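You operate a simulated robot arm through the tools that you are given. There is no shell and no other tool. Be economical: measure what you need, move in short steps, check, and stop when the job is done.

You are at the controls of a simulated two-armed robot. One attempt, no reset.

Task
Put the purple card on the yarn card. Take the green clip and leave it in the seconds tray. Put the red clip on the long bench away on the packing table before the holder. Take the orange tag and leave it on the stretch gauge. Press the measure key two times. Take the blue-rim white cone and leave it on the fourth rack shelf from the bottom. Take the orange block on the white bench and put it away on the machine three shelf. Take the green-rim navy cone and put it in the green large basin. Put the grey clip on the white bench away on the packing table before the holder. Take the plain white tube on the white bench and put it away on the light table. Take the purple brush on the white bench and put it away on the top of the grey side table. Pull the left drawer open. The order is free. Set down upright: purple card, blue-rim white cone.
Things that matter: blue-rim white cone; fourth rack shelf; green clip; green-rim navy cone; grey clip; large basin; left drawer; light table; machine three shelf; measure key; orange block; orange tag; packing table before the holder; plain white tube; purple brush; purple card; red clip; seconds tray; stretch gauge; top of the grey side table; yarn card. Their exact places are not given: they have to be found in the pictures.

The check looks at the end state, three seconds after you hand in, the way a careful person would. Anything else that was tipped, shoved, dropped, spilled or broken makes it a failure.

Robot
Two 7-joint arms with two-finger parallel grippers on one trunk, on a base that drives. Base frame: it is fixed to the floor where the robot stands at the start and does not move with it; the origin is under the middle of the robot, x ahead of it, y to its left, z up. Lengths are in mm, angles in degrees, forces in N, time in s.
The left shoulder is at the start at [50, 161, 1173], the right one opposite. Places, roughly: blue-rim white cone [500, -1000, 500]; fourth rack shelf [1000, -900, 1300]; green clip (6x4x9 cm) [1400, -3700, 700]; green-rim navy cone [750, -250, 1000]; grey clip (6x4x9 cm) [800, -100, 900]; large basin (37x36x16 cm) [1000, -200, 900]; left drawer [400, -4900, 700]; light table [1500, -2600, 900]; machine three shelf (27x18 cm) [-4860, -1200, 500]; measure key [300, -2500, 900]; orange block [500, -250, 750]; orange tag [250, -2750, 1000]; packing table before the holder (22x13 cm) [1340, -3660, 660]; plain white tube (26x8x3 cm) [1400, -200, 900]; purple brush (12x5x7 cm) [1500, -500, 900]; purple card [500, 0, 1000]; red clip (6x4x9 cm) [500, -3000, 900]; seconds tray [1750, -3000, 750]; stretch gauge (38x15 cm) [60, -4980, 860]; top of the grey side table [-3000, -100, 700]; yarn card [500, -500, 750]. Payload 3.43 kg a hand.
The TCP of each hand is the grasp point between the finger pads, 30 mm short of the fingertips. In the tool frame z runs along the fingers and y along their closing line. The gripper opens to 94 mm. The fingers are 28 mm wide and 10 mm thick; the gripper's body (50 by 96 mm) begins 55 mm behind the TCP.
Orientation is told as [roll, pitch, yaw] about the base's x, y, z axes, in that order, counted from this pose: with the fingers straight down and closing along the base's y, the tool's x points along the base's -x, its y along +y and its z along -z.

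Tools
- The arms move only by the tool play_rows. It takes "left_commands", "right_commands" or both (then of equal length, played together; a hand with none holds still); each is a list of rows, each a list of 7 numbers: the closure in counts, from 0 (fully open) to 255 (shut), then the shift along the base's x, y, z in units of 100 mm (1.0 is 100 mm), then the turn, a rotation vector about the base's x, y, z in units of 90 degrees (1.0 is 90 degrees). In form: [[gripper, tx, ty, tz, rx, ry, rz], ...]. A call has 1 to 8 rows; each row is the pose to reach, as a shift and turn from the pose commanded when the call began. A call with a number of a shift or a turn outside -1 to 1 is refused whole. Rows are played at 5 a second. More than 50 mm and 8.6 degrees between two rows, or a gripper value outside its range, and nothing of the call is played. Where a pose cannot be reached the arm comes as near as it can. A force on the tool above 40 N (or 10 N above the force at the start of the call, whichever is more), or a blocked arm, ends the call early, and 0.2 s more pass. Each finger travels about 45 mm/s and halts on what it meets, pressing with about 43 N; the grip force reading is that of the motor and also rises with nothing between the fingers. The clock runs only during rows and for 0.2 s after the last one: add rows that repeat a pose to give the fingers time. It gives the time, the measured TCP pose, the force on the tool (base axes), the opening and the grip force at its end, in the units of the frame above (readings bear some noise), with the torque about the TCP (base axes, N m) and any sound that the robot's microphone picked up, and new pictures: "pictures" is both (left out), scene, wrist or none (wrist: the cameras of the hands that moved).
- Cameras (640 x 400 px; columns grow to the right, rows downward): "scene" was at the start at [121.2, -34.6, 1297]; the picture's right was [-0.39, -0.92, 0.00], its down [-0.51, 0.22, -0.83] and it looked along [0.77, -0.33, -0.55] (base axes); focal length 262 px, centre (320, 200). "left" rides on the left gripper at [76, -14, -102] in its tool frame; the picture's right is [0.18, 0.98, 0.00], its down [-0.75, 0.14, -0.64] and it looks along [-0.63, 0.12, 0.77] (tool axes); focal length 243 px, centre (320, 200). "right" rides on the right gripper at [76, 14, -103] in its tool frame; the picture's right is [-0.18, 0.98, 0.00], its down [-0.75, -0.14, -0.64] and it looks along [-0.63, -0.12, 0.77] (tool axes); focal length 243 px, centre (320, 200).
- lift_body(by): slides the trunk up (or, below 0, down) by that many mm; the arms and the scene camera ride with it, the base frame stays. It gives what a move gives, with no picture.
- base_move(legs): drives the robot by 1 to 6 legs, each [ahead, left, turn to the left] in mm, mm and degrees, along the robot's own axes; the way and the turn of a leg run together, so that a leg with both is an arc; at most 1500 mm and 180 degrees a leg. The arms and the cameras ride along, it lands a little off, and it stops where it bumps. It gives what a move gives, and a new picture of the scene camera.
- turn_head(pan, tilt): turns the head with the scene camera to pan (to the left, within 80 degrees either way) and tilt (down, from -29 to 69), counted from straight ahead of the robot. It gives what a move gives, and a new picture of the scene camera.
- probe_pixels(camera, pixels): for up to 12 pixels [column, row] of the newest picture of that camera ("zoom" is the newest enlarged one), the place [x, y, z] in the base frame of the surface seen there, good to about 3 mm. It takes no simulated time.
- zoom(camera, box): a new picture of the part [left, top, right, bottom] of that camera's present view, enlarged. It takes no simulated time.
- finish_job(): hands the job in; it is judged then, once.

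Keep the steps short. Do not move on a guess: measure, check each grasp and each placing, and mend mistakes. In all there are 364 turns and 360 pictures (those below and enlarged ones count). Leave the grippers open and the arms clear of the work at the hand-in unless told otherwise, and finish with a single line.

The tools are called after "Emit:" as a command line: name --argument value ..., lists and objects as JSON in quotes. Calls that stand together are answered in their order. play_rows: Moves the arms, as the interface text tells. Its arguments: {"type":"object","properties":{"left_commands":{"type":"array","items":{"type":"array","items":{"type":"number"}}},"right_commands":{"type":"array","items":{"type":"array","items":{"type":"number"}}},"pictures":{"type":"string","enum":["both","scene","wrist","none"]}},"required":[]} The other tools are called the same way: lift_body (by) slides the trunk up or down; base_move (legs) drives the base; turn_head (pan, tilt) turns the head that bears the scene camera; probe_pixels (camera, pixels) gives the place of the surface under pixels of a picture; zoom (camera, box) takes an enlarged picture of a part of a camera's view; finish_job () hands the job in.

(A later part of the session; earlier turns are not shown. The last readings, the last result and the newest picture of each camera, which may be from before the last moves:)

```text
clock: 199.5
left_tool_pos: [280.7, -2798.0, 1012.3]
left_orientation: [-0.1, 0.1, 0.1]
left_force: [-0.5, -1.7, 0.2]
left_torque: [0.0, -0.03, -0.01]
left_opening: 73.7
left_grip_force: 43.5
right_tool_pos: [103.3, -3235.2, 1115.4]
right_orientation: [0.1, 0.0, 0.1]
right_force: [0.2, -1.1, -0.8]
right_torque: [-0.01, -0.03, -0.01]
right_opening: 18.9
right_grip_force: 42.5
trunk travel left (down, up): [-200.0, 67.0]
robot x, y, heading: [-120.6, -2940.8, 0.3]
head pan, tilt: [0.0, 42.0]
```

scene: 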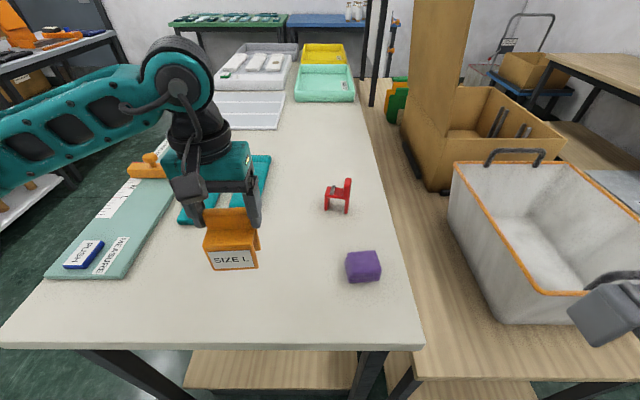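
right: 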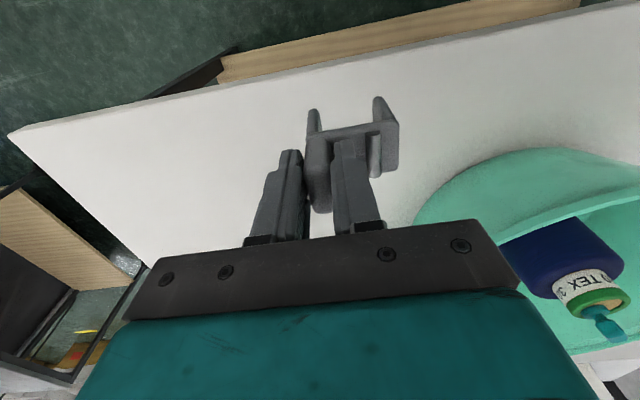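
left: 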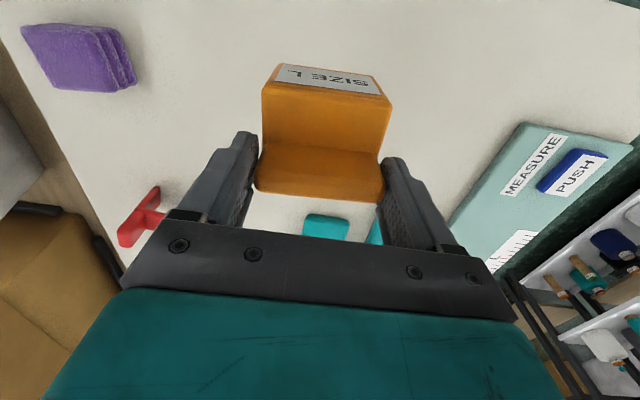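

The tag is held. I tuck the left arm and drive to the desk at the south wall.

Emit:
play_rows --left_commands '[[255, 0, 0.2, 0.4, 0, 0, 0], [255, -0.3, 0.4, 0.7, 0, 0, 0], [255, -0.7, 0.6, 0.9, 0, 0, 0], [255, -0.8, 0.9, 0.9, 0, 0, 0]]' --pictures "none"

Emit:
base_move --legs '[[-180, 0, 0], [0, 0, -90], [1200, 0, 0]]'

Emit:
turn_head --pan 15 --tilt 35

```text
clock: 200.5
left_tool_pos: [200.7, -2709.0, 1102.3]
left_orientation: [-0.1, 0.1, 0.2]
left_force: [0.0, 0.0, -0.5]
left_torque: [0.0, 0.0, -0.02]
left_opening: 73.9
left_grip_force: 43.0
right_tool_pos: [103.3, -3233.8, 1114.4]
right_orientation: [0.1, 0.0, 0.2]
right_force: [0.6, -0.8, 0.4]
right_torque: [0.03, -0.02, -0.01]
right_opening: 18.7
right_grip_force: 42.4
trunk travel left (down, up): [-200.0, 67.0]
robot x, y, heading: [-118.8, -2938.6, 0.2]
head pan, tilt: [0.0, 42.0]
```

```text
clock: 211.6
left_tool_pos: [-113.8, -4479.2, 1102.0]
left_orientation: [-0.1, 0.1, -91.6]
left_force: [-0.6, 0.6, -1.0]
left_torque: [0.02, 0.01, 0.0]
left_opening: 73.5
left_grip_force: 43.1
right_tool_pos: [-633.2, -4362.4, 1113.6]
right_orientation: [0.2, 0.1, -91.8]
right_force: [-0.3, 0.3, -0.6]
right_torque: [0.01, 0.04, -0.03]
right_opening: 18.9
right_grip_force: 42.7
trunk travel left (down, up): [-200.0, 67.0]
robot x, y, heading: [-332.4, -4147.9, -91.8]
head pan, tilt: [0.0, 42.0]
```

scene: 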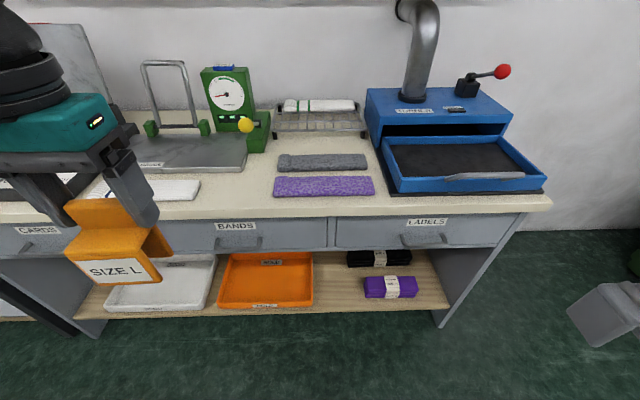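

```text
clock: 212.4
left_tool_pos: [-112.4, -4478.9, 1101.9]
left_orientation: [-0.1, 0.1, -91.7]
left_force: [0.0, -0.6, 0.1]
left_torque: [-0.03, 0.01, 0.0]
left_opening: 73.8
left_grip_force: 42.7
right_tool_pos: [-632.6, -4361.9, 1112.6]
right_orientation: [0.2, 0.2, -91.6]
right_force: [0.2, 0.4, -0.2]
right_torque: [0.01, 0.0, 0.0]
right_opening: 18.7
right_grip_force: 43.4
trunk travel left (down, up): [-200.0, 67.0]
robot x, y, heading: [-332.9, -4145.7, -91.8]
head pan, tilt: [15.0, 35.0]
```

scene: 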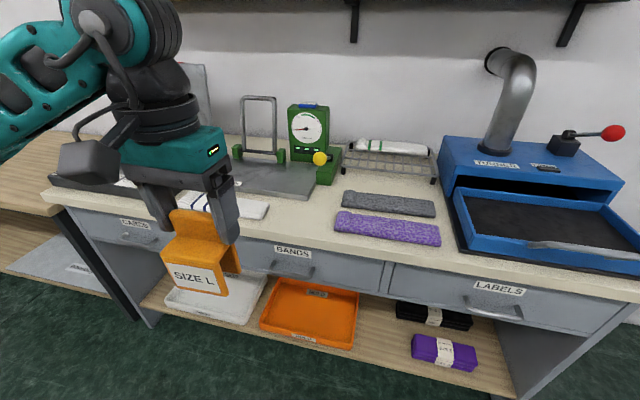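

Emit:
probe_pixels --camera "scene" --pixels '[[312, 197], [330, 172], [285, 180], [240, 185], [260, 170], [320, 159], [262, 155], [245, 210], [330, 247], [135, 222], [150, 235], [385, 270]]'

Emit:
zoom --camera "scene" --box '[40, 80, 360, 280]'

```text
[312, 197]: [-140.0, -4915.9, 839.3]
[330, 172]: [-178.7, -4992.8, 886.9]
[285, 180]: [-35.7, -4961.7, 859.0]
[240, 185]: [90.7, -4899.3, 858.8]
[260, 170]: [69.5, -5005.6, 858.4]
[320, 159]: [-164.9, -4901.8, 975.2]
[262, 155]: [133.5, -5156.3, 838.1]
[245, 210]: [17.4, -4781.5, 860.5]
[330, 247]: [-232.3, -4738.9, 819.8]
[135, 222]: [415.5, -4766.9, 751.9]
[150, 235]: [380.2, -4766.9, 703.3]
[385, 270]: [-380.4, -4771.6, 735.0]
```

```text
2.00 times, centred on (200, 180) of scene
```

zoom: 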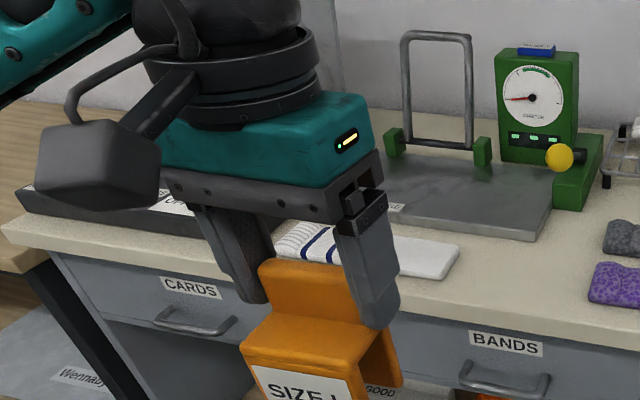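

The gauge slab is at z 859 with its front edge at y≈-4899. I drive closer and centre.

Emit:
base_move --legs '[[150, 290, 1.8], [140, 0, 0]]'

Emit:
turn_head --pan 0 --tilt 45

```text
clock: 215.5
left_tool_pos: [188.5, -4762.0, 1101.4]
left_orientation: [-0.1, 0.1, -89.8]
left_force: [-0.3, 0.2, -0.6]
left_torque: [0.04, -0.01, 0.07]
left_opening: 73.9
left_grip_force: 43.3
right_tool_pos: [-337.0, -4663.1, 1114.1]
right_orientation: [0.2, 0.2, -89.7]
right_force: [0.2, 0.1, 0.0]
right_torque: [-0.02, -0.01, -0.01]
right_opening: 18.8
right_grip_force: 43.1
trunk travel left (down, up): [-200.0, 67.0]
robot x, y, heading: [-42.3, -4439.3, -89.9]
head pan, tilt: [15.0, 35.0]
```

scene: 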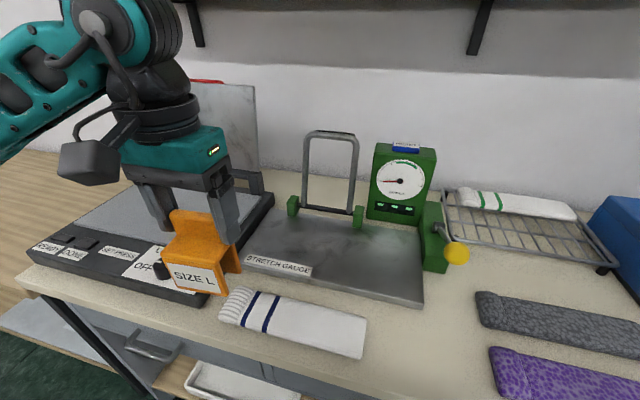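

```text
clock: 216.3
left_tool_pos: [189.0, -4761.2, 1101.8]
left_orientation: [-0.1, 0.2, -89.7]
left_force: [-0.2, 0.0, -0.7]
left_torque: [-0.04, 0.02, 0.03]
left_opening: 73.8
left_grip_force: 43.0
right_tool_pos: [-337.2, -4663.2, 1113.7]
right_orientation: [0.2, 0.2, -89.7]
right_force: [0.4, -0.2, 0.1]
right_torque: [-0.01, 0.0, -0.01]
right_opening: 18.9
right_grip_force: 42.8
trunk travel left (down, up): [-200.0, 67.0]
robot x, y, heading: [-44.0, -4440.0, -90.0]
head pan, tilt: [0.0, 45.0]
```

scene: 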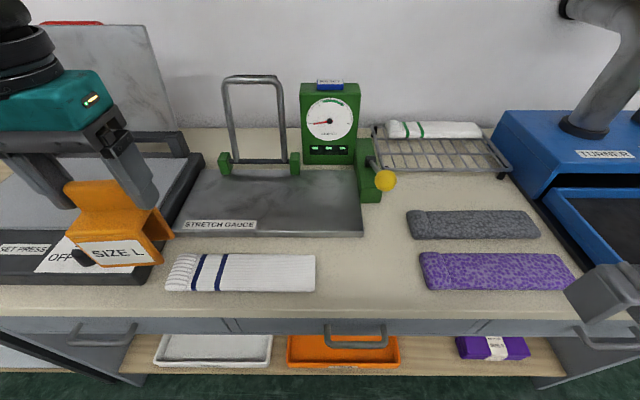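

Emit:
probe_pixels --camera "scene" --pixels '[[175, 235], [362, 232], [200, 175], [350, 180], [270, 200], [270, 225], [230, 165], [285, 165], [300, 180], [370, 180], [240, 262], [330, 150]]'

```text
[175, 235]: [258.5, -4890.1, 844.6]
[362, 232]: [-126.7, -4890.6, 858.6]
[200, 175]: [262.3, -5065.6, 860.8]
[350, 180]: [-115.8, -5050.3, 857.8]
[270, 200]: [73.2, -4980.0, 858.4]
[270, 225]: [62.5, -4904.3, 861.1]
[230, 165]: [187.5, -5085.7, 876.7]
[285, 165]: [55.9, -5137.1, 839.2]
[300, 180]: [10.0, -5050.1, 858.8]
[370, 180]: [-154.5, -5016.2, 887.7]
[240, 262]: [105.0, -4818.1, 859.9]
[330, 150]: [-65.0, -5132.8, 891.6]
```

The slab is free, x -127..258, y -4890..-5065. I bring the tag over (60,-4952).

Emit:
play_rows --left_commands '[[255, -0.35, -0.35, 0, 0, 0, 0], [255, -0.7, -0.7, 0, 0, 0, 0], [255, -1.0, -1.0, 0, 0, 0, 0]]' --pictures "none"

Emit:
play_rows --left_commands '[[255, -0.1, -0.4, 0, 0, 0, 0], [255, -0.25, -0.8, 0, 0, 0, 0], [255, -0.28, -0.91, 0, 0, 0, 0], [255, -0.28, -0.91, -0.4, 0, 0, 0], [255, -0.28, -0.91, -0.8, 0, 0, 0]]' --pictures "both"

```text
clock: 217.1
left_tool_pos: [86.6, -4862.9, 1102.6]
left_orientation: [-0.1, 0.1, -89.6]
left_force: [-0.4, -0.1, -0.6]
left_torque: [-0.04, -0.01, -0.03]
left_opening: 73.8
left_grip_force: 43.0
right_tool_pos: [-336.7, -4663.0, 1112.2]
right_orientation: [0.2, 0.2, -89.7]
right_force: [-0.8, 0.0, -0.7]
right_torque: [0.01, 0.0, 0.03]
right_opening: 19.1
right_grip_force: 43.5
trunk travel left (down, up): [-200.0, 67.0]
robot x, y, heading: [-40.9, -4440.6, -89.7]
head pan, tilt: [0.0, 45.0]
```

```text
clock: 218.3
left_tool_pos: [59.0, -4954.9, 1021.8]
left_orientation: [-0.1, 0.1, -89.6]
left_force: [0.4, 0.7, -0.4]
left_torque: [0.0, -0.03, -0.05]
left_opening: 73.5
left_grip_force: 43.7
right_tool_pos: [-336.3, -4662.2, 1113.0]
right_orientation: [0.2, 0.0, -89.7]
right_force: [-0.1, -0.6, 0.2]
right_torque: [-0.03, -0.01, 0.0]
right_opening: 19.0
right_grip_force: 43.0
trunk travel left (down, up): [-200.0, 67.0]
robot x, y, heading: [-44.0, -4440.2, -89.7]
head pan, tilt: [0.0, 45.0]
```

scene: 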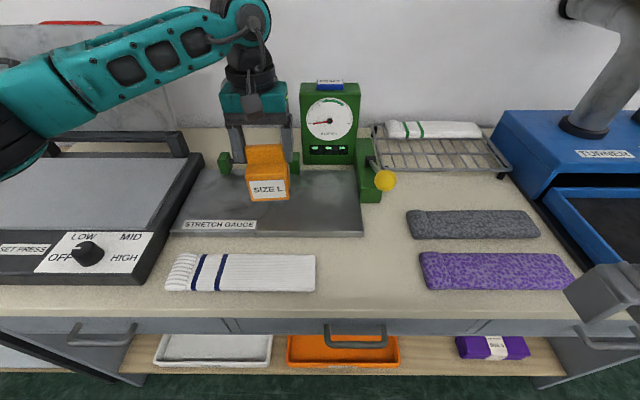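
left: 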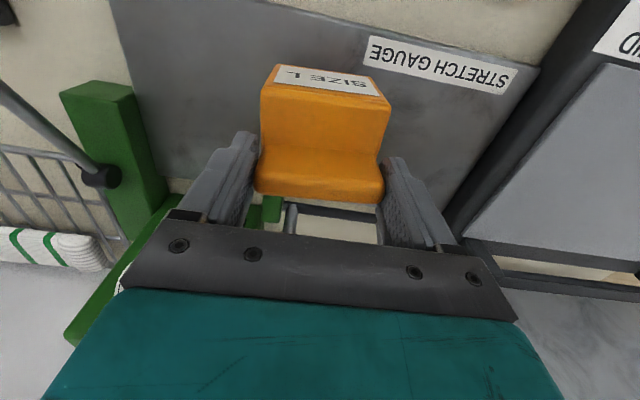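

Emit:
play_rows --left_commands '[[255, 0, 0, -0.4, 0, 0, 0], [255, 0, 0, -0.56, 0, 0, 0], [255, 0, 0, -0.6, 0, 0, 0], [255, 0, 0, -0.62, 0, 0, 0]]' --pictures "scene"

```text
clock: 219.3
left_tool_pos: [60.3, -4952.5, 962.7]
left_orientation: [-0.2, -0.1, -89.8]
left_force: [0.3, -1.7, 15.4]
left_torque: [0.27, -0.55, -0.04]
left_opening: 73.9
left_grip_force: 43.2
right_tool_pos: [-336.5, -4661.9, 1114.6]
right_orientation: [0.2, 0.0, -89.7]
right_force: [-0.1, -0.2, 0.0]
right_torque: [0.0, 0.0, 0.0]
right_opening: 18.8
right_grip_force: 43.4
trunk travel left (down, up): [-200.0, 67.0]
robot x, y, heading: [-41.1, -4440.5, -89.6]
head pan, tilt: [0.0, 45.0]
```

scene: 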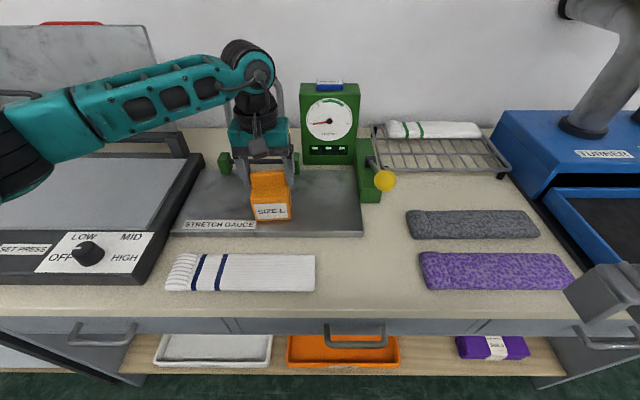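

Contact (15 N). I release and rise.

Emit:
play_rows --left_commands '[[150, 0, 0, 0.01, 0, 0, 0], [0, 0, 0, 0.01, 0, 0, 0], [0, 0, 0, 0.01, 0, 0, 0], [0, 0, 0, 0.4, 0, 0, 0], [0, 0, 0.1, 0.8, 0, 0, 0], [0, 0, 0.4, 1.0, 0, 0, 0]]' --pictures "scene"

Emit:
zoom --camera "scene" --box '[160, 140, 400, 340]'

```text
clock: 220.7
left_tool_pos: [60.8, -4910.4, 1060.3]
left_orientation: [-0.1, 0.0, -89.7]
left_force: [-0.3, 0.0, 0.7]
left_torque: [-0.02, 0.0, 0.0]
left_opening: 93.6
left_grip_force: 0.0
right_tool_pos: [-334.8, -4663.2, 1113.8]
right_orientation: [0.2, 0.0, -89.6]
right_force: [-0.9, -0.2, 0.2]
right_torque: [0.01, 0.02, 0.01]
right_opening: 18.9
right_grip_force: 43.2
trunk travel left (down, up): [-200.0, 67.0]
robot x, y, heading: [-40.9, -4438.9, -90.0]
head pan, tilt: [0.0, 45.0]
```

scene: 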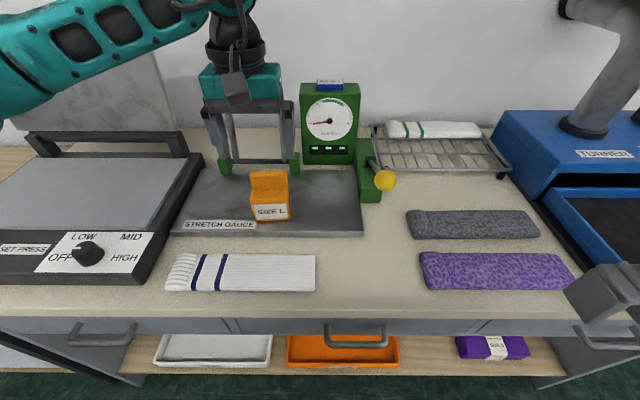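

```text
2.00 times, centred on (280, 240) of scene
```

zoom: 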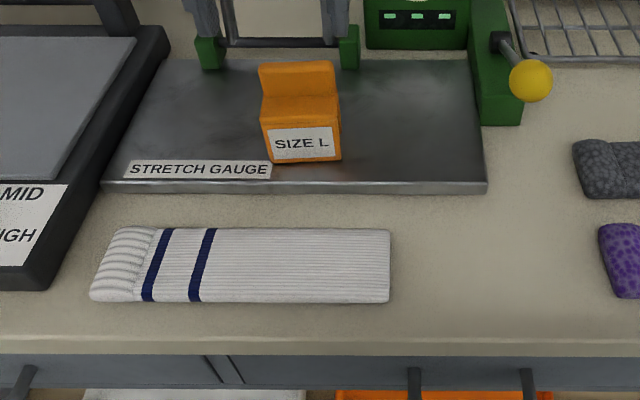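

The tag is on the gauge. Next, the left (CARDS) drawer. I pull the hand back and drive left for a look.

Emit:
play_rows --left_commands '[[0, 0.2, 0.4, 0, 0, 0, 0], [0, 0.6, 0.7, 0.2, 0, 0, 0], [0, 1.0, 0.9, 0.3, 0, 0, 0], [0, 1.0, 1.0, 0.4, 0, 0, 0]]' --pictures "none"

Emit:
base_move --legs '[[-120, 290, 0]]'

Emit:
turn_head --pan 15 --tilt 50

```text
refused: row 2 steps farther than a row can; nothing moved
```

```text
clock: 222.8
left_tool_pos: [359.7, -4788.1, 1061.1]
left_orientation: [-0.1, 0.0, -89.5]
left_force: [-0.3, -0.1, 0.1]
left_torque: [0.03, -0.01, 0.0]
left_opening: 94.0
left_grip_force: 0.0
right_tool_pos: [-38.2, -4542.8, 1113.5]
right_orientation: [0.2, 0.1, -89.3]
right_force: [-0.2, 0.1, -0.8]
right_torque: [-0.02, 0.0, -0.03]
right_opening: 18.8
right_grip_force: 43.1
trunk travel left (down, up): [-200.0, 67.0]
robot x, y, heading: [256.4, -4318.4, -89.4]
head pan, tilt: [0.0, 45.0]
```

scene: 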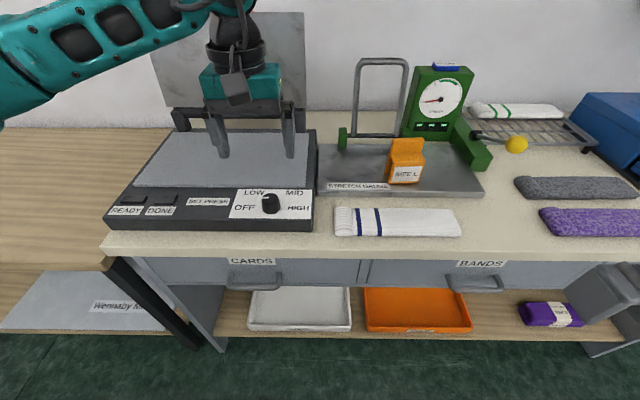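

```text
clock: 223.6
left_tool_pos: [359.4, -4788.3, 1060.7]
left_orientation: [0.0, 0.1, -89.3]
left_force: [-0.3, 0.0, 0.6]
left_torque: [0.05, 0.0, 0.02]
left_opening: 94.0
left_grip_force: 0.1
right_tool_pos: [-39.7, -4542.6, 1112.6]
right_orientation: [0.2, 0.0, -89.3]
right_force: [-0.6, -0.1, 0.4]
right_torque: [0.02, 0.0, 0.01]
right_opening: 19.0
right_grip_force: 43.0
trunk travel left (down, up): [-200.0, 67.0]
robot x, y, heading: [250.8, -4317.5, -89.3]
head pan, tilt: [15.0, 50.0]
```

scene: 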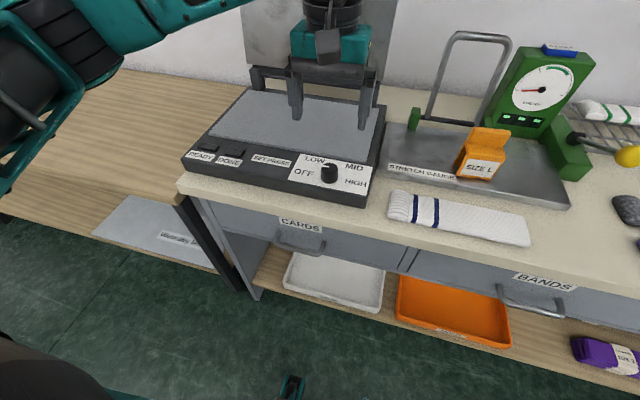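

Emit:
zoom --camera "scene" --box '[180, 170, 420, 310]'

Emit:
probe_pixels --camera "zoom" --pixels '[[260, 180], [270, 195], [310, 210], [350, 210], [380, 205], [315, 225], [320, 185], [320, 145], [300, 110], [230, 190], [560, 265], [430, 200]]'

```text
2.67 times, centred on (300, 240) of scene
```

zoom: 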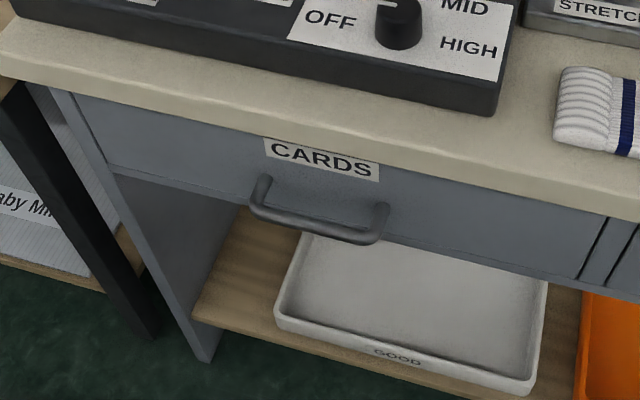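

```text
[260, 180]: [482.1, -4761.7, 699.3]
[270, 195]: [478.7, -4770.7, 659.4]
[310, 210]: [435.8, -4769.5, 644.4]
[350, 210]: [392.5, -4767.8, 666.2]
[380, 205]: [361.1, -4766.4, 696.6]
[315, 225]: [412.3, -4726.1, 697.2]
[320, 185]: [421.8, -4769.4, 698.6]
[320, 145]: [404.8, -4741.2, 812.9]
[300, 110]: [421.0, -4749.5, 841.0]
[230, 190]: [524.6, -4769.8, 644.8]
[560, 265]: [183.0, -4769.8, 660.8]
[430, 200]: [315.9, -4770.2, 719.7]
```

Handle bar: x 361-482, y≈-4728, z 697, standing 40 off the drawer's face and just under the desk's lip. I will grip it with horizontal fingers closing vertically. First I retract, then lower the trunk and pitch the hand.

Emit:
play_rows --left_commands '[[0, 0.15, 0.4, 0, 0, 0, 0], [0, 0.3, 0.8, 0.1, 0, 0, 0], [0, 0.5, 1.0, 0.2, 0, 0, 0]]' --pictures "none"

Emit:
base_move --legs '[[-90, 0, 0]]'

Emit:
lift_body --by -150

Emit:
play_rows --left_commands '[[0, 0, 0, 0, -0.09, 0, 0], [0, 0, 0, 0, -0.18, 0, 0], [0, 0, 0, 0, -0.27, 0, 0], [0, 0, 0, 0, -0.36, 0, 0], [0, 0, 0, 0, -0.45, 0, 0], [0, 0, 0, 0, -0.54, 0, 0], [0, 0, 0, 0, -0.63, 0, 0], [0, 0, 0, 0, -0.72, 0, 0]]' --pictures "none"

```text
clock: 224.4
left_tool_pos: [411.5, -4690.8, 1079.5]
left_orientation: [0.0, 0.2, -89.2]
left_force: [0.2, 0.1, -0.3]
left_torque: [0.03, -0.02, 0.01]
left_opening: 94.1
left_grip_force: 0.1
right_tool_pos: [-38.1, -4542.3, 1114.1]
right_orientation: [0.1, 0.0, -89.3]
right_force: [-0.5, 0.0, 0.5]
right_torque: [-0.01, 0.05, -0.01]
right_opening: 18.7
right_grip_force: 43.3
trunk travel left (down, up): [-200.0, 67.0]
robot x, y, heading: [252.5, -4316.5, -89.1]
head pan, tilt: [15.0, 50.0]
```

```text
clock: 225.5
left_tool_pos: [408.4, -4601.4, 1078.8]
left_orientation: [-0.2, 0.0, -89.5]
left_force: [0.3, 1.2, 1.2]
left_torque: [-0.04, -0.03, 0.01]
left_opening: 94.0
left_grip_force: 0.0
right_tool_pos: [-39.6, -4453.2, 1113.8]
right_orientation: [0.2, -0.1, -89.5]
right_force: [0.7, 0.6, -0.1]
right_torque: [0.02, 0.01, 0.01]
right_opening: 19.0
right_grip_force: 42.5
trunk travel left (down, up): [-200.0, 67.0]
robot x, y, heading: [253.1, -4227.7, -89.2]
head pan, tilt: [15.0, 50.0]
```

scene: 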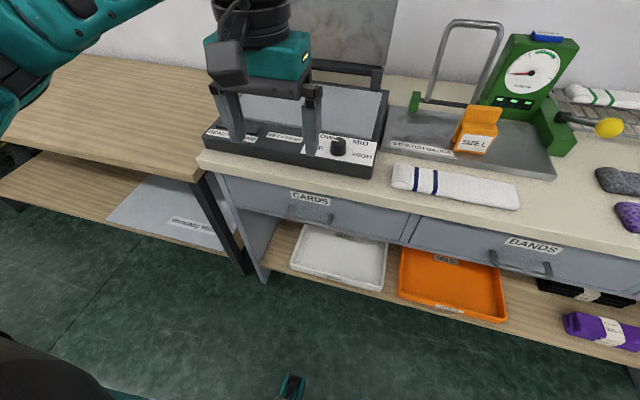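

```text
clock: 227.2
left_tool_pos: [408.3, -4602.7, 928.7]
left_orientation: [-0.1, 0.1, -89.5]
left_force: [-0.3, -0.5, 0.2]
left_torque: [-0.01, -0.01, 0.02]
left_opening: 94.3
left_grip_force: 0.1
right_tool_pos: [-39.8, -4453.9, 962.5]
right_orientation: [0.2, 0.0, -89.5]
right_force: [0.3, 0.3, -0.7]
right_torque: [-0.05, 0.01, 0.0]
right_opening: 19.0
right_grip_force: 42.9
trunk travel left (down, up): [-50.0, 217.0]
robot x, y, heading: [250.9, -4232.2, -89.4]
head pan, tilt: [15.0, 50.0]
```

```text
clock: 229.0
left_tool_pos: [385.4, -4652.5, 927.1]
left_orientation: [-1.2, -64.7, -88.8]
left_force: [-0.4, -0.1, 0.1]
left_torque: [0.02, -0.02, 0.01]
left_opening: 94.1
left_grip_force: 0.1
left hand out of reach, approached as far as the arm can: row 5, 6, 7, 8
right_tool_pos: [-39.9, -4454.8, 963.6]
right_orientation: [0.1, 0.0, -89.4]
right_force: [-0.8, 0.5, 0.0]
right_torque: [0.02, 0.02, 0.05]
right_opening: 18.8
right_grip_force: 43.1
trunk travel left (down, up): [-50.0, 217.0]
robot x, y, heading: [254.2, -4232.8, -89.5]
head pan, tilt: [15.0, 50.0]
```

Emit:
base_move --legs '[[-80, 0, 0]]'

Emit:
play_rows --left_commands '[[0, 0.1, -0.1, -0.3, -0.09, 0, 0], [0, 0.2, -0.2, -0.6, -0.18, 0, 0], [0, 0.3, -0.2, -0.9, -0.27, 0, 0], [0, 0.3, -0.2, -1.0, -0.27, 0, 0]]' --pictures "scene"

```text
clock: 230.1
left_tool_pos: [385.1, -4575.7, 928.5]
left_orientation: [-1.1, -64.7, -88.7]
left_force: [-0.3, -0.5, 0.5]
left_torque: [0.01, 0.01, 0.0]
left_opening: 94.1
left_grip_force: 0.1
right_tool_pos: [-41.9, -4378.0, 963.1]
right_orientation: [0.2, 0.0, -89.4]
right_force: [0.5, -0.8, 0.2]
right_torque: [-0.07, -0.02, -0.01]
right_opening: 18.8
right_grip_force: 42.4
trunk travel left (down, up): [-50.0, 217.0]
robot x, y, heading: [255.0, -4154.2, -89.3]
head pan, tilt: [15.0, 50.0]
```

scene: 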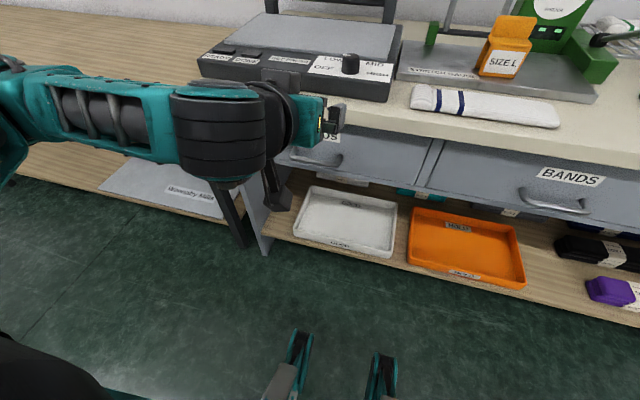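

```text
clock: 231.1
left_tool_pos: [341.2, -4574.9, 878.6]
left_orientation: [-30.7, -88.9, -59.2]
left_force: [0.5, -0.7, -0.2]
left_torque: [0.01, -0.02, 0.0]
left_opening: 94.0
left_grip_force: 0.1
left hand out of reach, approached as far as the arm can: row 1, 2, 3, 4
right_tool_pos: [-41.4, -4377.4, 963.7]
right_orientation: [0.2, 0.1, -89.4]
right_force: [0.6, -0.6, -0.5]
right_torque: [-0.02, 0.0, -0.01]
right_opening: 19.2
right_grip_force: 42.8
trunk travel left (down, up): [-50.0, 217.0]
robot x, y, heading: [251.7, -4154.9, -89.6]
head pan, tilt: [15.0, 50.0]
```

scene: 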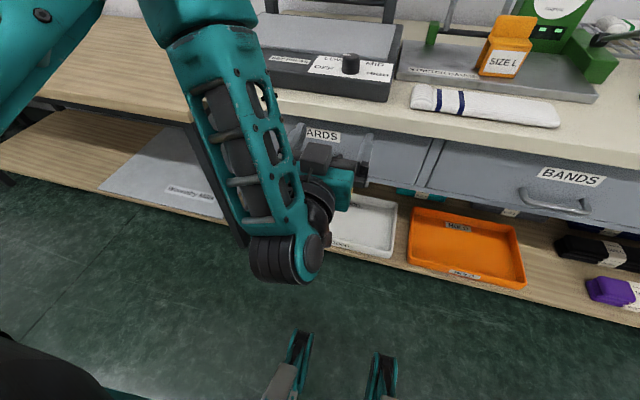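

The hand is now horizontal. Next I roll it about the pointing axis so it closes vertically.

Emit:
play_rows --left_commands '[[0, 0, 0, 0, 0, 0.09, 0], [0, 0, 0, 0, 0, 0.18, 0], [0, 0, 0, 0, 0, 0.27, 0], [0, 0, 0, 0, 0, 0.36, 0], [0, 0, 0, 0, 0, 0.45, 0], [0, 0, 0, 0, 0, 0.54, 0], [0, 0, 0, 0, 0, 0.63, 0], [0, 0, 0, 0, 0, 0.72, 0]]' --pictures "both"

```text
clock: 232.9
left_tool_pos: [336.2, -4576.4, 877.4]
left_orientation: [-89.5, -24.5, -1.0]
left_force: [0.0, 0.0, -0.4]
left_torque: [0.02, -0.02, 0.03]
left_opening: 93.8
left_grip_force: 0.1
left hand out of reach, approached as far as the arm can: row 5, 6, 7, 8
right_tool_pos: [-41.8, -4377.1, 964.2]
right_orientation: [0.1, 0.1, -89.5]
right_force: [0.6, -0.1, -0.5]
right_torque: [-0.02, -0.01, -0.01]
right_opening: 18.9
right_grip_force: 42.8
trunk travel left (down, up): [-50.0, 217.0]
robot x, y, heading: [254.5, -4153.6, -89.7]
head pan, tilt: [15.0, 50.0]
```

scene: 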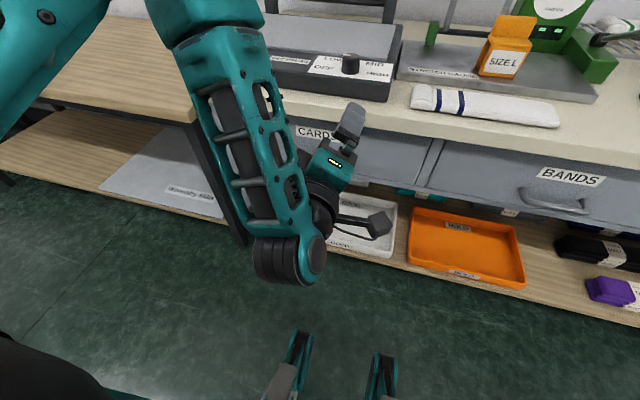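
left: 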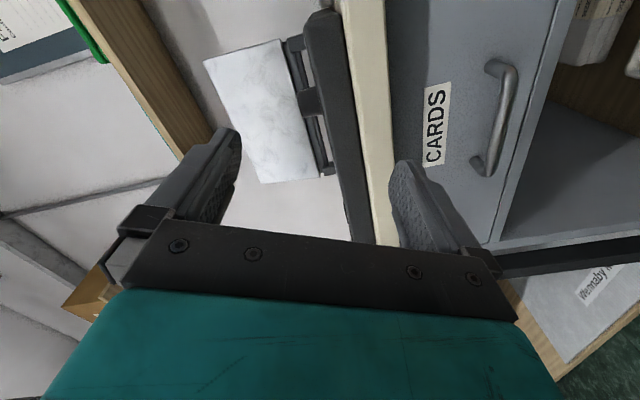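

Emit:
play_rows --left_commands '[[0, 0.1, 0, -0.35, 0, 0.08, 0], [0, 0.3, 0, -0.7, 0, 0.16, 0], [0, 0.5, 0, -1.0, 0, 0.25, 0], [0, 0.6, 0, -1.0, 0, 0.27, 0]]' --pictures "none"

Emit:
play_rows --left_commands '[[0, 0.1, 0, -0.35, 0, 0, 0], [0, 0.2, 0, -0.7, 0, 0, 0], [0, 0.24, 0, -0.8, 0, 0, 0]]' --pictures "both"

```text
clock: 233.9
left_tool_pos: [312.7, -4572.3, 840.4]
left_orientation: [-89.5, -0.4, -0.5]
left_force: [-0.1, -0.1, -0.7]
left_torque: [-0.02, -0.01, 0.03]
left_opening: 93.9
left_grip_force: 0.1
left hand out of reach, approached as far as the arm can: row 1, 2, 3, 4
right_tool_pos: [-41.1, -4378.0, 963.6]
right_orientation: [0.2, 0.1, -89.4]
right_force: [0.9, 0.0, -0.5]
right_torque: [-0.03, 0.02, -0.03]
right_opening: 18.6
right_grip_force: 43.0
trunk travel left (down, up): [-50.0, 217.0]
robot x, y, heading: [251.3, -4153.9, -89.3]
head pan, tilt: [15.0, 50.0]
```

```text
clock: 234.7
left_tool_pos: [285.1, -4573.3, 811.2]
left_orientation: [-89.8, -0.3, -0.8]
left_force: [-0.2, 0.1, 0.6]
left_torque: [0.02, -0.01, 0.0]
left_opening: 94.0
left_grip_force: 0.0
left hand out of reach, approached as far as the arm can: row 1, 2, 3
right_tool_pos: [-40.2, -4378.4, 964.6]
right_orientation: [0.2, 0.1, -89.4]
right_force: [0.0, -0.3, -0.9]
right_torque: [0.02, -0.03, 0.0]
right_opening: 19.3
right_grip_force: 42.6
trunk travel left (down, up): [-50.0, 217.0]
robot x, y, heading: [250.2, -4149.8, -89.5]
head pan, tilt: [15.0, 50.0]
```

scene: 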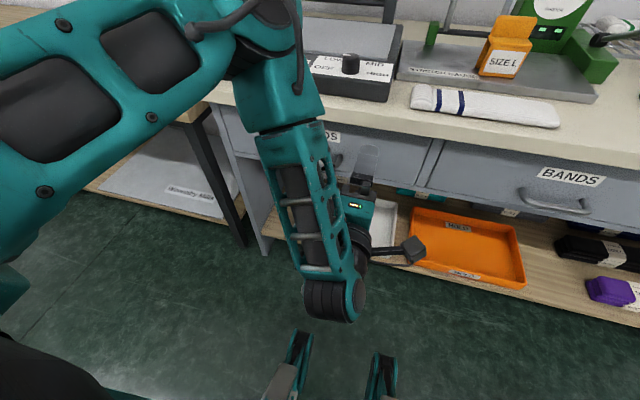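
left: 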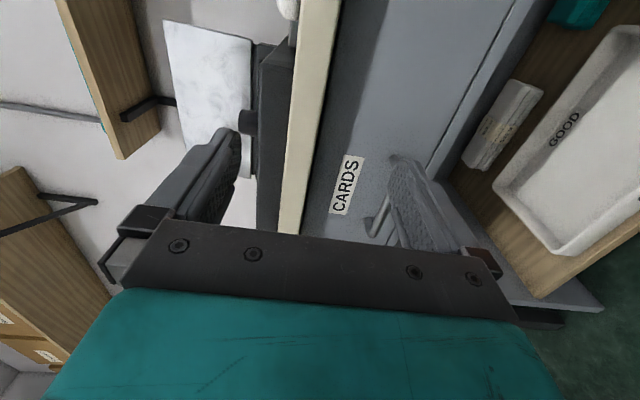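

Orientation is right. The arm clips going lower here, so I lower the trunk the last 50 and try again farther forward.

Emit:
lift_body --by -49

Emit:
base_move --legs '[[-100, 0, 0]]'

Emit:
play_rows --left_commands '[[0, 0, -0.45, 0, 0, 0, 0], [0, 0, -0.7, -0.25, 0, 0, 0], [0, 0, -0.7, -0.6, 0, 0, 0]]' --pictures "none"

```text
clock: 235.6
left_tool_pos: [284.7, -4574.6, 761.9]
left_orientation: [-89.7, -0.3, -0.9]
left_force: [0.5, -0.7, 0.2]
left_torque: [-0.02, -0.01, -0.02]
left_opening: 93.9
left_grip_force: 0.1
right_tool_pos: [-41.5, -4378.8, 914.9]
right_orientation: [0.2, 0.0, -89.4]
right_force: [0.0, 0.6, -0.6]
right_torque: [0.0, -0.03, -0.02]
right_opening: 18.9
right_grip_force: 42.4
trunk travel left (down, up): [-1.0, 266.0]
robot x, y, heading: [250.0, -4148.5, -89.4]
head pan, tilt: [15.0, 50.0]
```

```text
clock: 236.7
left_tool_pos: [284.0, -4476.1, 762.6]
left_orientation: [-89.7, -0.3, -0.9]
left_force: [0.5, -0.2, -0.2]
left_torque: [0.0, -0.01, 0.02]
left_opening: 94.1
left_grip_force: 0.1
right_tool_pos: [-43.3, -4279.9, 915.5]
right_orientation: [0.1, 0.0, -89.5]
right_force: [0.3, 0.3, -0.3]
right_torque: [0.01, -0.01, -0.02]
right_opening: 18.9
right_grip_force: 43.2
trunk travel left (down, up): [-1.0, 266.0]
robot x, y, heading: [251.8, -4053.4, -89.2]
head pan, tilt: [15.0, 50.0]
```

scene: 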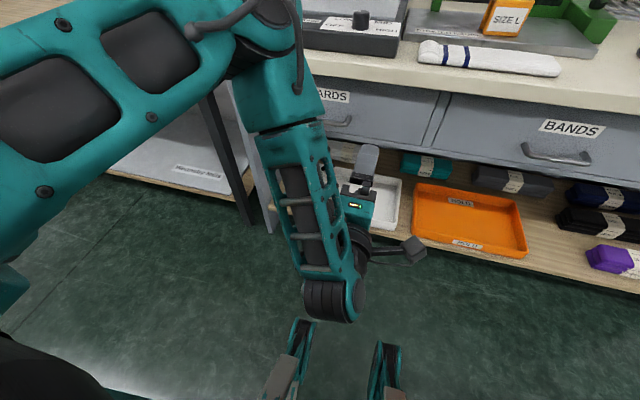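

```text
clock: 237.5
left_tool_pos: [249.0, -4537.2, 742.8]
left_orientation: [-89.4, -0.4, -0.4]
left_force: [0.7, 0.5, 0.0]
left_torque: [0.05, 0.02, 0.0]
left_opening: 93.9
left_grip_force: 0.0
left hand out of reach, approached as far as the arm can: row 1, 2, 3
right_tool_pos: [-43.3, -4279.9, 914.5]
right_orientation: [0.2, 0.1, -89.5]
right_force: [0.2, 0.0, 0.1]
right_torque: [-0.02, 0.03, -0.01]
right_opening: 18.8
right_grip_force: 42.9
trunk travel left (down, up): [-1.0, 266.0]
robot x, y, heading: [253.4, -4053.2, -89.6]
head pan, tilt: [15.0, 50.0]
```

It's still 46 mm too high. I tip the fingers 30° downward, which lets the wrist stay higher, and go down.

Emit:
play_rows --left_commands '[[0, 0, 0, 0, 0.085, 0, 0], [0, 0, 0, -0.1, 0.17, 0, 0], [0, 0, 0, -0.25, 0.25, 0, 0], [0, 0, 0, -0.4, 0.33, 0, 0], [0, 0, 0, -0.46, 0.33, 0, 0]]' --pictures "both"

```text
clock: 238.7
left_tool_pos: [249.0, -4535.9, 693.8]
left_orientation: [-60.0, 0.1, -1.0]
left_force: [0.3, 0.4, -0.1]
left_torque: [0.05, -0.01, -0.02]
left_opening: 93.9
left_grip_force: 0.0
right_tool_pos: [-42.7, -4279.1, 915.3]
right_orientation: [0.2, 0.1, -89.5]
right_force: [0.2, 0.0, 0.0]
right_torque: [0.04, -0.01, 0.01]
right_opening: 19.2
right_grip_force: 43.0
trunk travel left (down, up): [-1.0, 266.0]
robot x, y, heading: [248.6, -4055.1, -89.4]
head pan, tilt: [15.0, 50.0]
```

scene: 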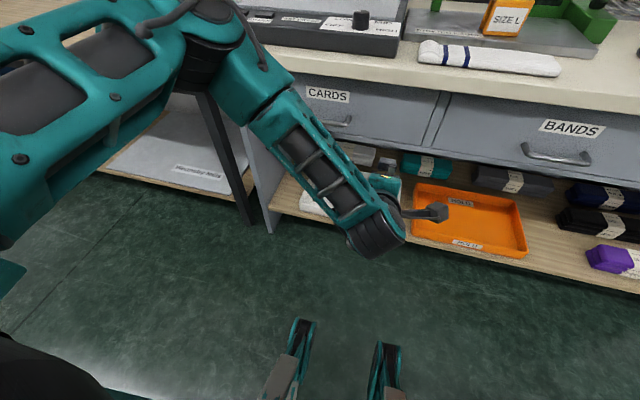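
left: 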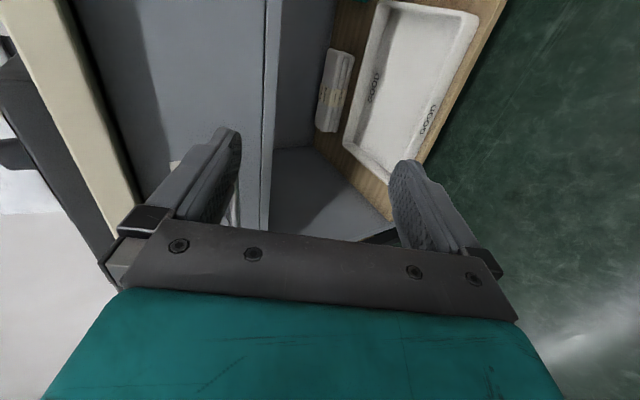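

Now at z 694. I half close the gripper (about 45 mm), shift the base so x matches the handle, and come closer.

Emit:
base_move --legs '[[100, 172, 0]]'

Emit:
play_rows --left_commands '[[130, 0, 0, 0, 0, 0, 0], [130, 0, 0, 0, 0, 0, 0], [130, 0, 0, 0, 0, 0, 0]]' --pictures "both"

```text
clock: 240.3
left_tool_pos: [415.7, -4632.9, 693.2]
left_orientation: [-60.2, 0.1, -1.3]
left_force: [0.7, 0.2, -0.1]
left_torque: [-0.03, 0.0, -0.01]
left_opening: 93.9
left_grip_force: 0.0
right_tool_pos: [125.0, -4376.4, 914.4]
right_orientation: [0.2, 0.1, -89.7]
right_force: [-0.2, -0.3, 0.4]
right_torque: [-0.02, -0.02, 0.01]
right_opening: 19.1
right_grip_force: 43.3
trunk travel left (down, up): [-1.0, 266.0]
robot x, y, heading: [419.9, -4156.8, -89.7]
head pan, tilt: [15.0, 50.0]
```

scene: 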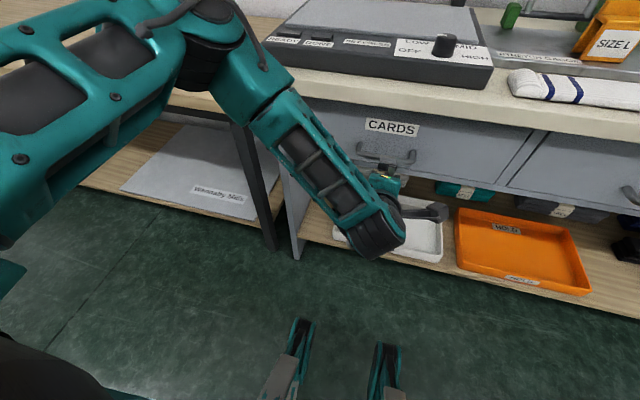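

```text
clock: 241.1
left_tool_pos: [415.3, -4633.0, 693.2]
left_orientation: [-60.1, 0.2, -1.2]
left_force: [0.0, -0.5, -0.5]
left_torque: [0.02, 0.01, 0.0]
left_opening: 46.2
left_grip_force: 0.0
right_tool_pos: [126.1, -4375.3, 913.5]
right_orientation: [0.3, 0.1, -89.8]
right_force: [0.9, -0.7, -0.6]
right_torque: [0.03, -0.01, -0.01]
right_opening: 19.1
right_grip_force: 43.1
trunk travel left (down, up): [-1.0, 266.0]
robot x, y, heading: [418.0, -4151.9, -89.7]
head pan, tilt: [15.0, 50.0]
```

scene: 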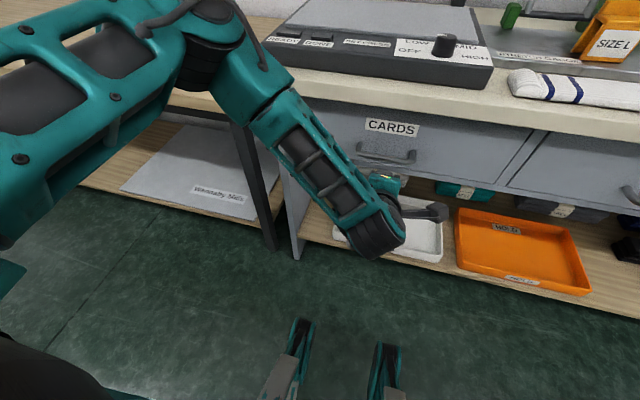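
left: 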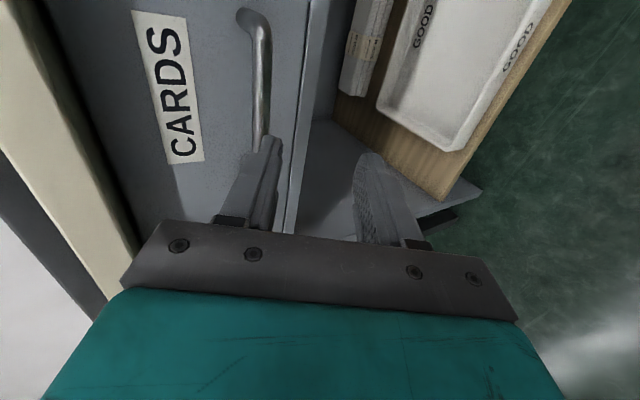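

Emit:
probe_pixels --camera "left" --pixels '[[262, 50], [261, 80], [260, 110], [258, 128], [270, 150], [375, 160]]'

Emit:
probe_pixels --camera "scene" --pixels '[[387, 160], [375, 158], [400, 161], [395, 128], [388, 158]]'

Emit:
zoom --camera "scene" --box '[330, 110, 450, 210]'

```text
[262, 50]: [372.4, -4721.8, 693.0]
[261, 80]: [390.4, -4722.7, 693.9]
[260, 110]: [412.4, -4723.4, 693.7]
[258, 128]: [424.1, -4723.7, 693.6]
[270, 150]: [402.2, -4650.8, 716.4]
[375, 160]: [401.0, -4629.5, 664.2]
```

```text
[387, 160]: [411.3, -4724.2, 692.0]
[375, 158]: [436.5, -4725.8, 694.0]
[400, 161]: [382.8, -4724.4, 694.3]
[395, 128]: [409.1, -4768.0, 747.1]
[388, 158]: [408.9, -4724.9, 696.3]
```

```text
4.00 times, centred on (390, 160) of scene
```

zoom: 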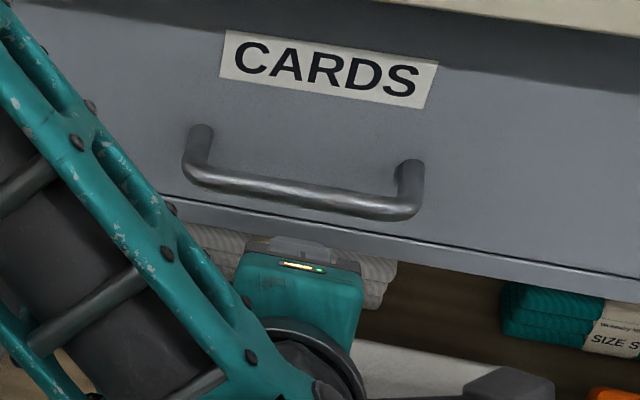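

Bar centre is about (y -4730, z 692). I drive forward 70 and finish with the arm.

Emit:
base_move --legs '[[68, 0, 0]]'

Emit:
play_rows --left_commands '[[130, 0, -0.05, 0.05, 0, 0, 0], [130, 0, -0.1, 0.05, 0, 0, 0]]' --pictures "both"

```text
clock: 242.1
left_tool_pos: [416.5, -4700.9, 694.3]
left_orientation: [-60.1, 0.1, -1.1]
left_force: [-0.1, -0.3, -0.5]
left_torque: [0.0, 0.01, 0.03]
left_opening: 46.2
left_grip_force: 0.0
right_tool_pos: [126.0, -4445.2, 914.0]
right_orientation: [0.2, 0.1, -89.7]
right_force: [-0.4, -0.7, 0.4]
right_torque: [0.01, 0.0, 0.0]
right_opening: 19.2
right_grip_force: 43.2
trunk travel left (down, up): [-1.0, 266.0]
robot x, y, heading: [420.0, -4223.3, -89.5]
head pan, tilt: [15.0, 50.0]
```

scene: 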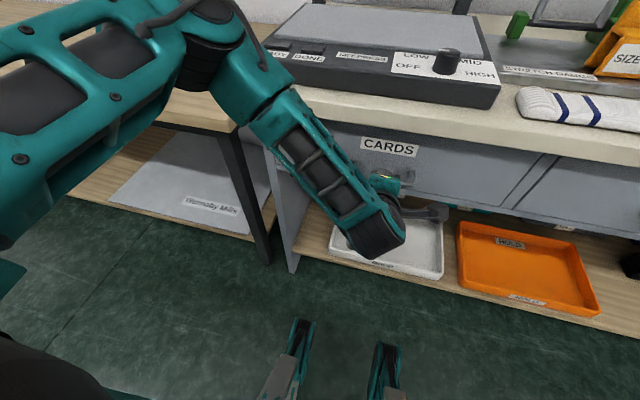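

```text
clock: 242.7
left_tool_pos: [416.8, -4710.8, 698.3]
left_orientation: [-60.1, 0.3, -1.2]
left_force: [0.1, 1.0, 0.1]
left_torque: [0.0, 0.0, -0.05]
left_opening: 46.2
left_grip_force: 0.0
right_tool_pos: [125.9, -4444.7, 914.5]
right_orientation: [0.3, 0.2, -89.6]
right_force: [0.4, -0.1, 0.4]
right_torque: [0.02, 0.02, 0.03]
right_opening: 18.9
right_grip_force: 43.3
trunk travel left (down, up): [-1.0, 266.0]
robot x, y, heading: [416.9, -4221.1, -89.8]
head pan, tilt: [15.0, 50.0]
```

scene: 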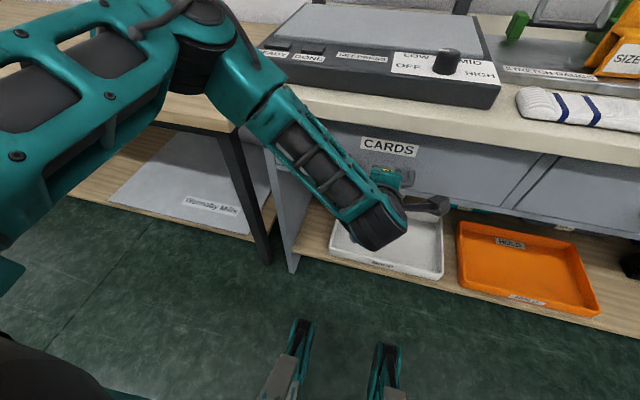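
left: 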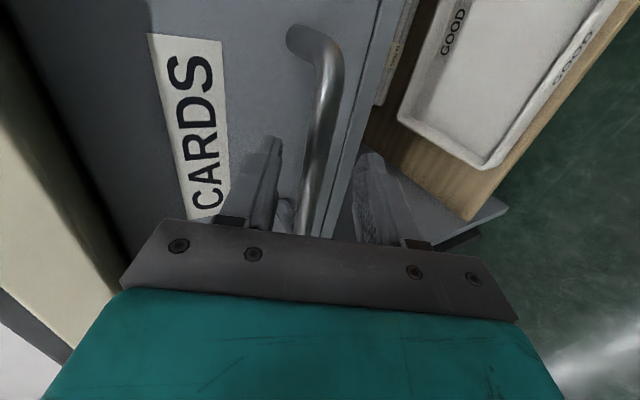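

The bar runs between the fingers. A bit farther, then close.

Emit:
play_rows --left_commands '[[130, 0, -0.06, 0, 0, 0, 0], [200, 0, -0.06, 0, 0, 0, 0], [255, 0, -0.06, 0, 0, 0, 0], [255, 0, -0.06, 0, 0, 0, 0], [255, 0, -0.06, 0, 0, 0, 0]]' --pictures "wrist"

```text
clock: 243.9
left_tool_pos: [416.7, -4717.0, 700.4]
left_orientation: [-60.4, 0.1, -1.3]
left_force: [-0.2, -1.5, 5.3]
left_torque: [-0.1, 0.04, 0.12]
left_opening: 13.5
left_grip_force: 45.1
right_tool_pos: [125.0, -4444.3, 915.0]
right_orientation: [0.2, -0.1, -89.6]
right_force: [-0.3, -0.1, -0.3]
right_torque: [0.03, -0.02, -0.01]
right_opening: 19.0
right_grip_force: 42.8
trunk travel left (down, up): [-1.0, 266.0]
robot x, y, heading: [417.9, -4217.3, -89.7]
head pan, tilt: [15.0, 50.0]
```

left: 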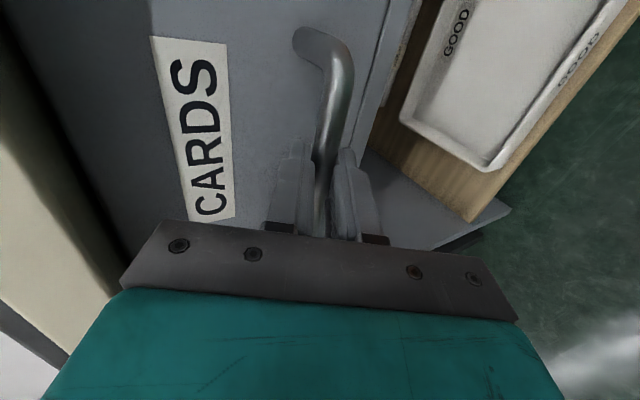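

Gripped on the bar (13.5 mm). I pull by backing the base, 100 mm first.

Emit:
base_move --legs '[[-100, 0, 0]]'

```text
clock: 245.1
left_tool_pos: [416.4, -4616.9, 699.2]
left_orientation: [-60.3, 0.2, -0.9]
left_force: [4.4, 1.1, 12.0]
left_torque: [-0.18, 0.37, -0.48]
left_opening: 13.4
left_grip_force: 44.6
right_tool_pos: [124.5, -4343.8, 915.6]
right_orientation: [0.2, -0.1, -89.6]
right_force: [-0.6, -0.5, 0.2]
right_torque: [0.01, 0.0, 0.02]
right_opening: 18.8
right_grip_force: 43.0
trunk travel left (down, up): [-1.0, 266.0]
robot x, y, heading: [417.3, -4121.3, -89.5]
head pan, tilt: [15.0, 50.0]
```

scene: 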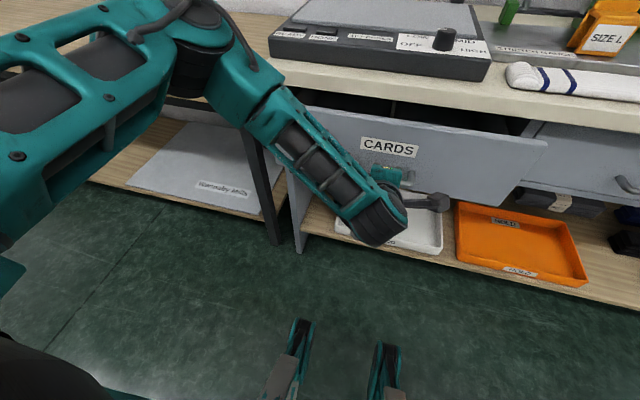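

It opens. Another 120 mm.

Emit:
base_move --legs '[[-120, 0, 0]]'

```text
clock: 246.3
left_tool_pos: [415.4, -4499.8, 699.8]
left_orientation: [-60.3, 0.0, -0.8]
left_force: [10.0, 0.2, 6.1]
left_torque: [-0.09, 0.27, -0.34]
left_opening: 13.6
left_grip_force: 44.8
right_tool_pos: [124.3, -4226.9, 915.0]
right_orientation: [0.1, 0.1, -89.6]
right_force: [-0.1, -0.3, 0.0]
right_torque: [0.03, -0.01, 0.0]
right_opening: 18.9
right_grip_force: 43.0
trunk travel left (down, up): [-1.0, 266.0]
robot x, y, heading: [415.3, -4003.4, -89.6]
head pan, tilt: [15.0, 50.0]
```

scene: 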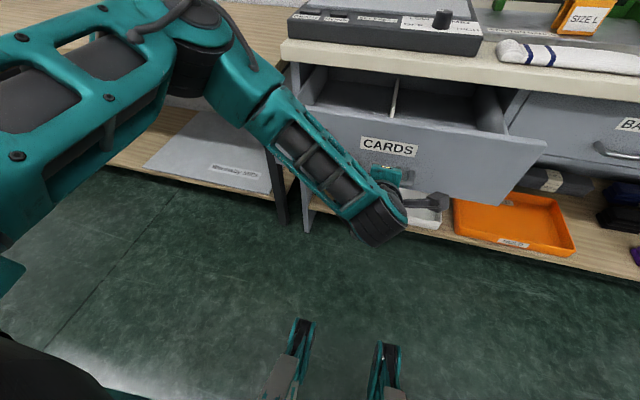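

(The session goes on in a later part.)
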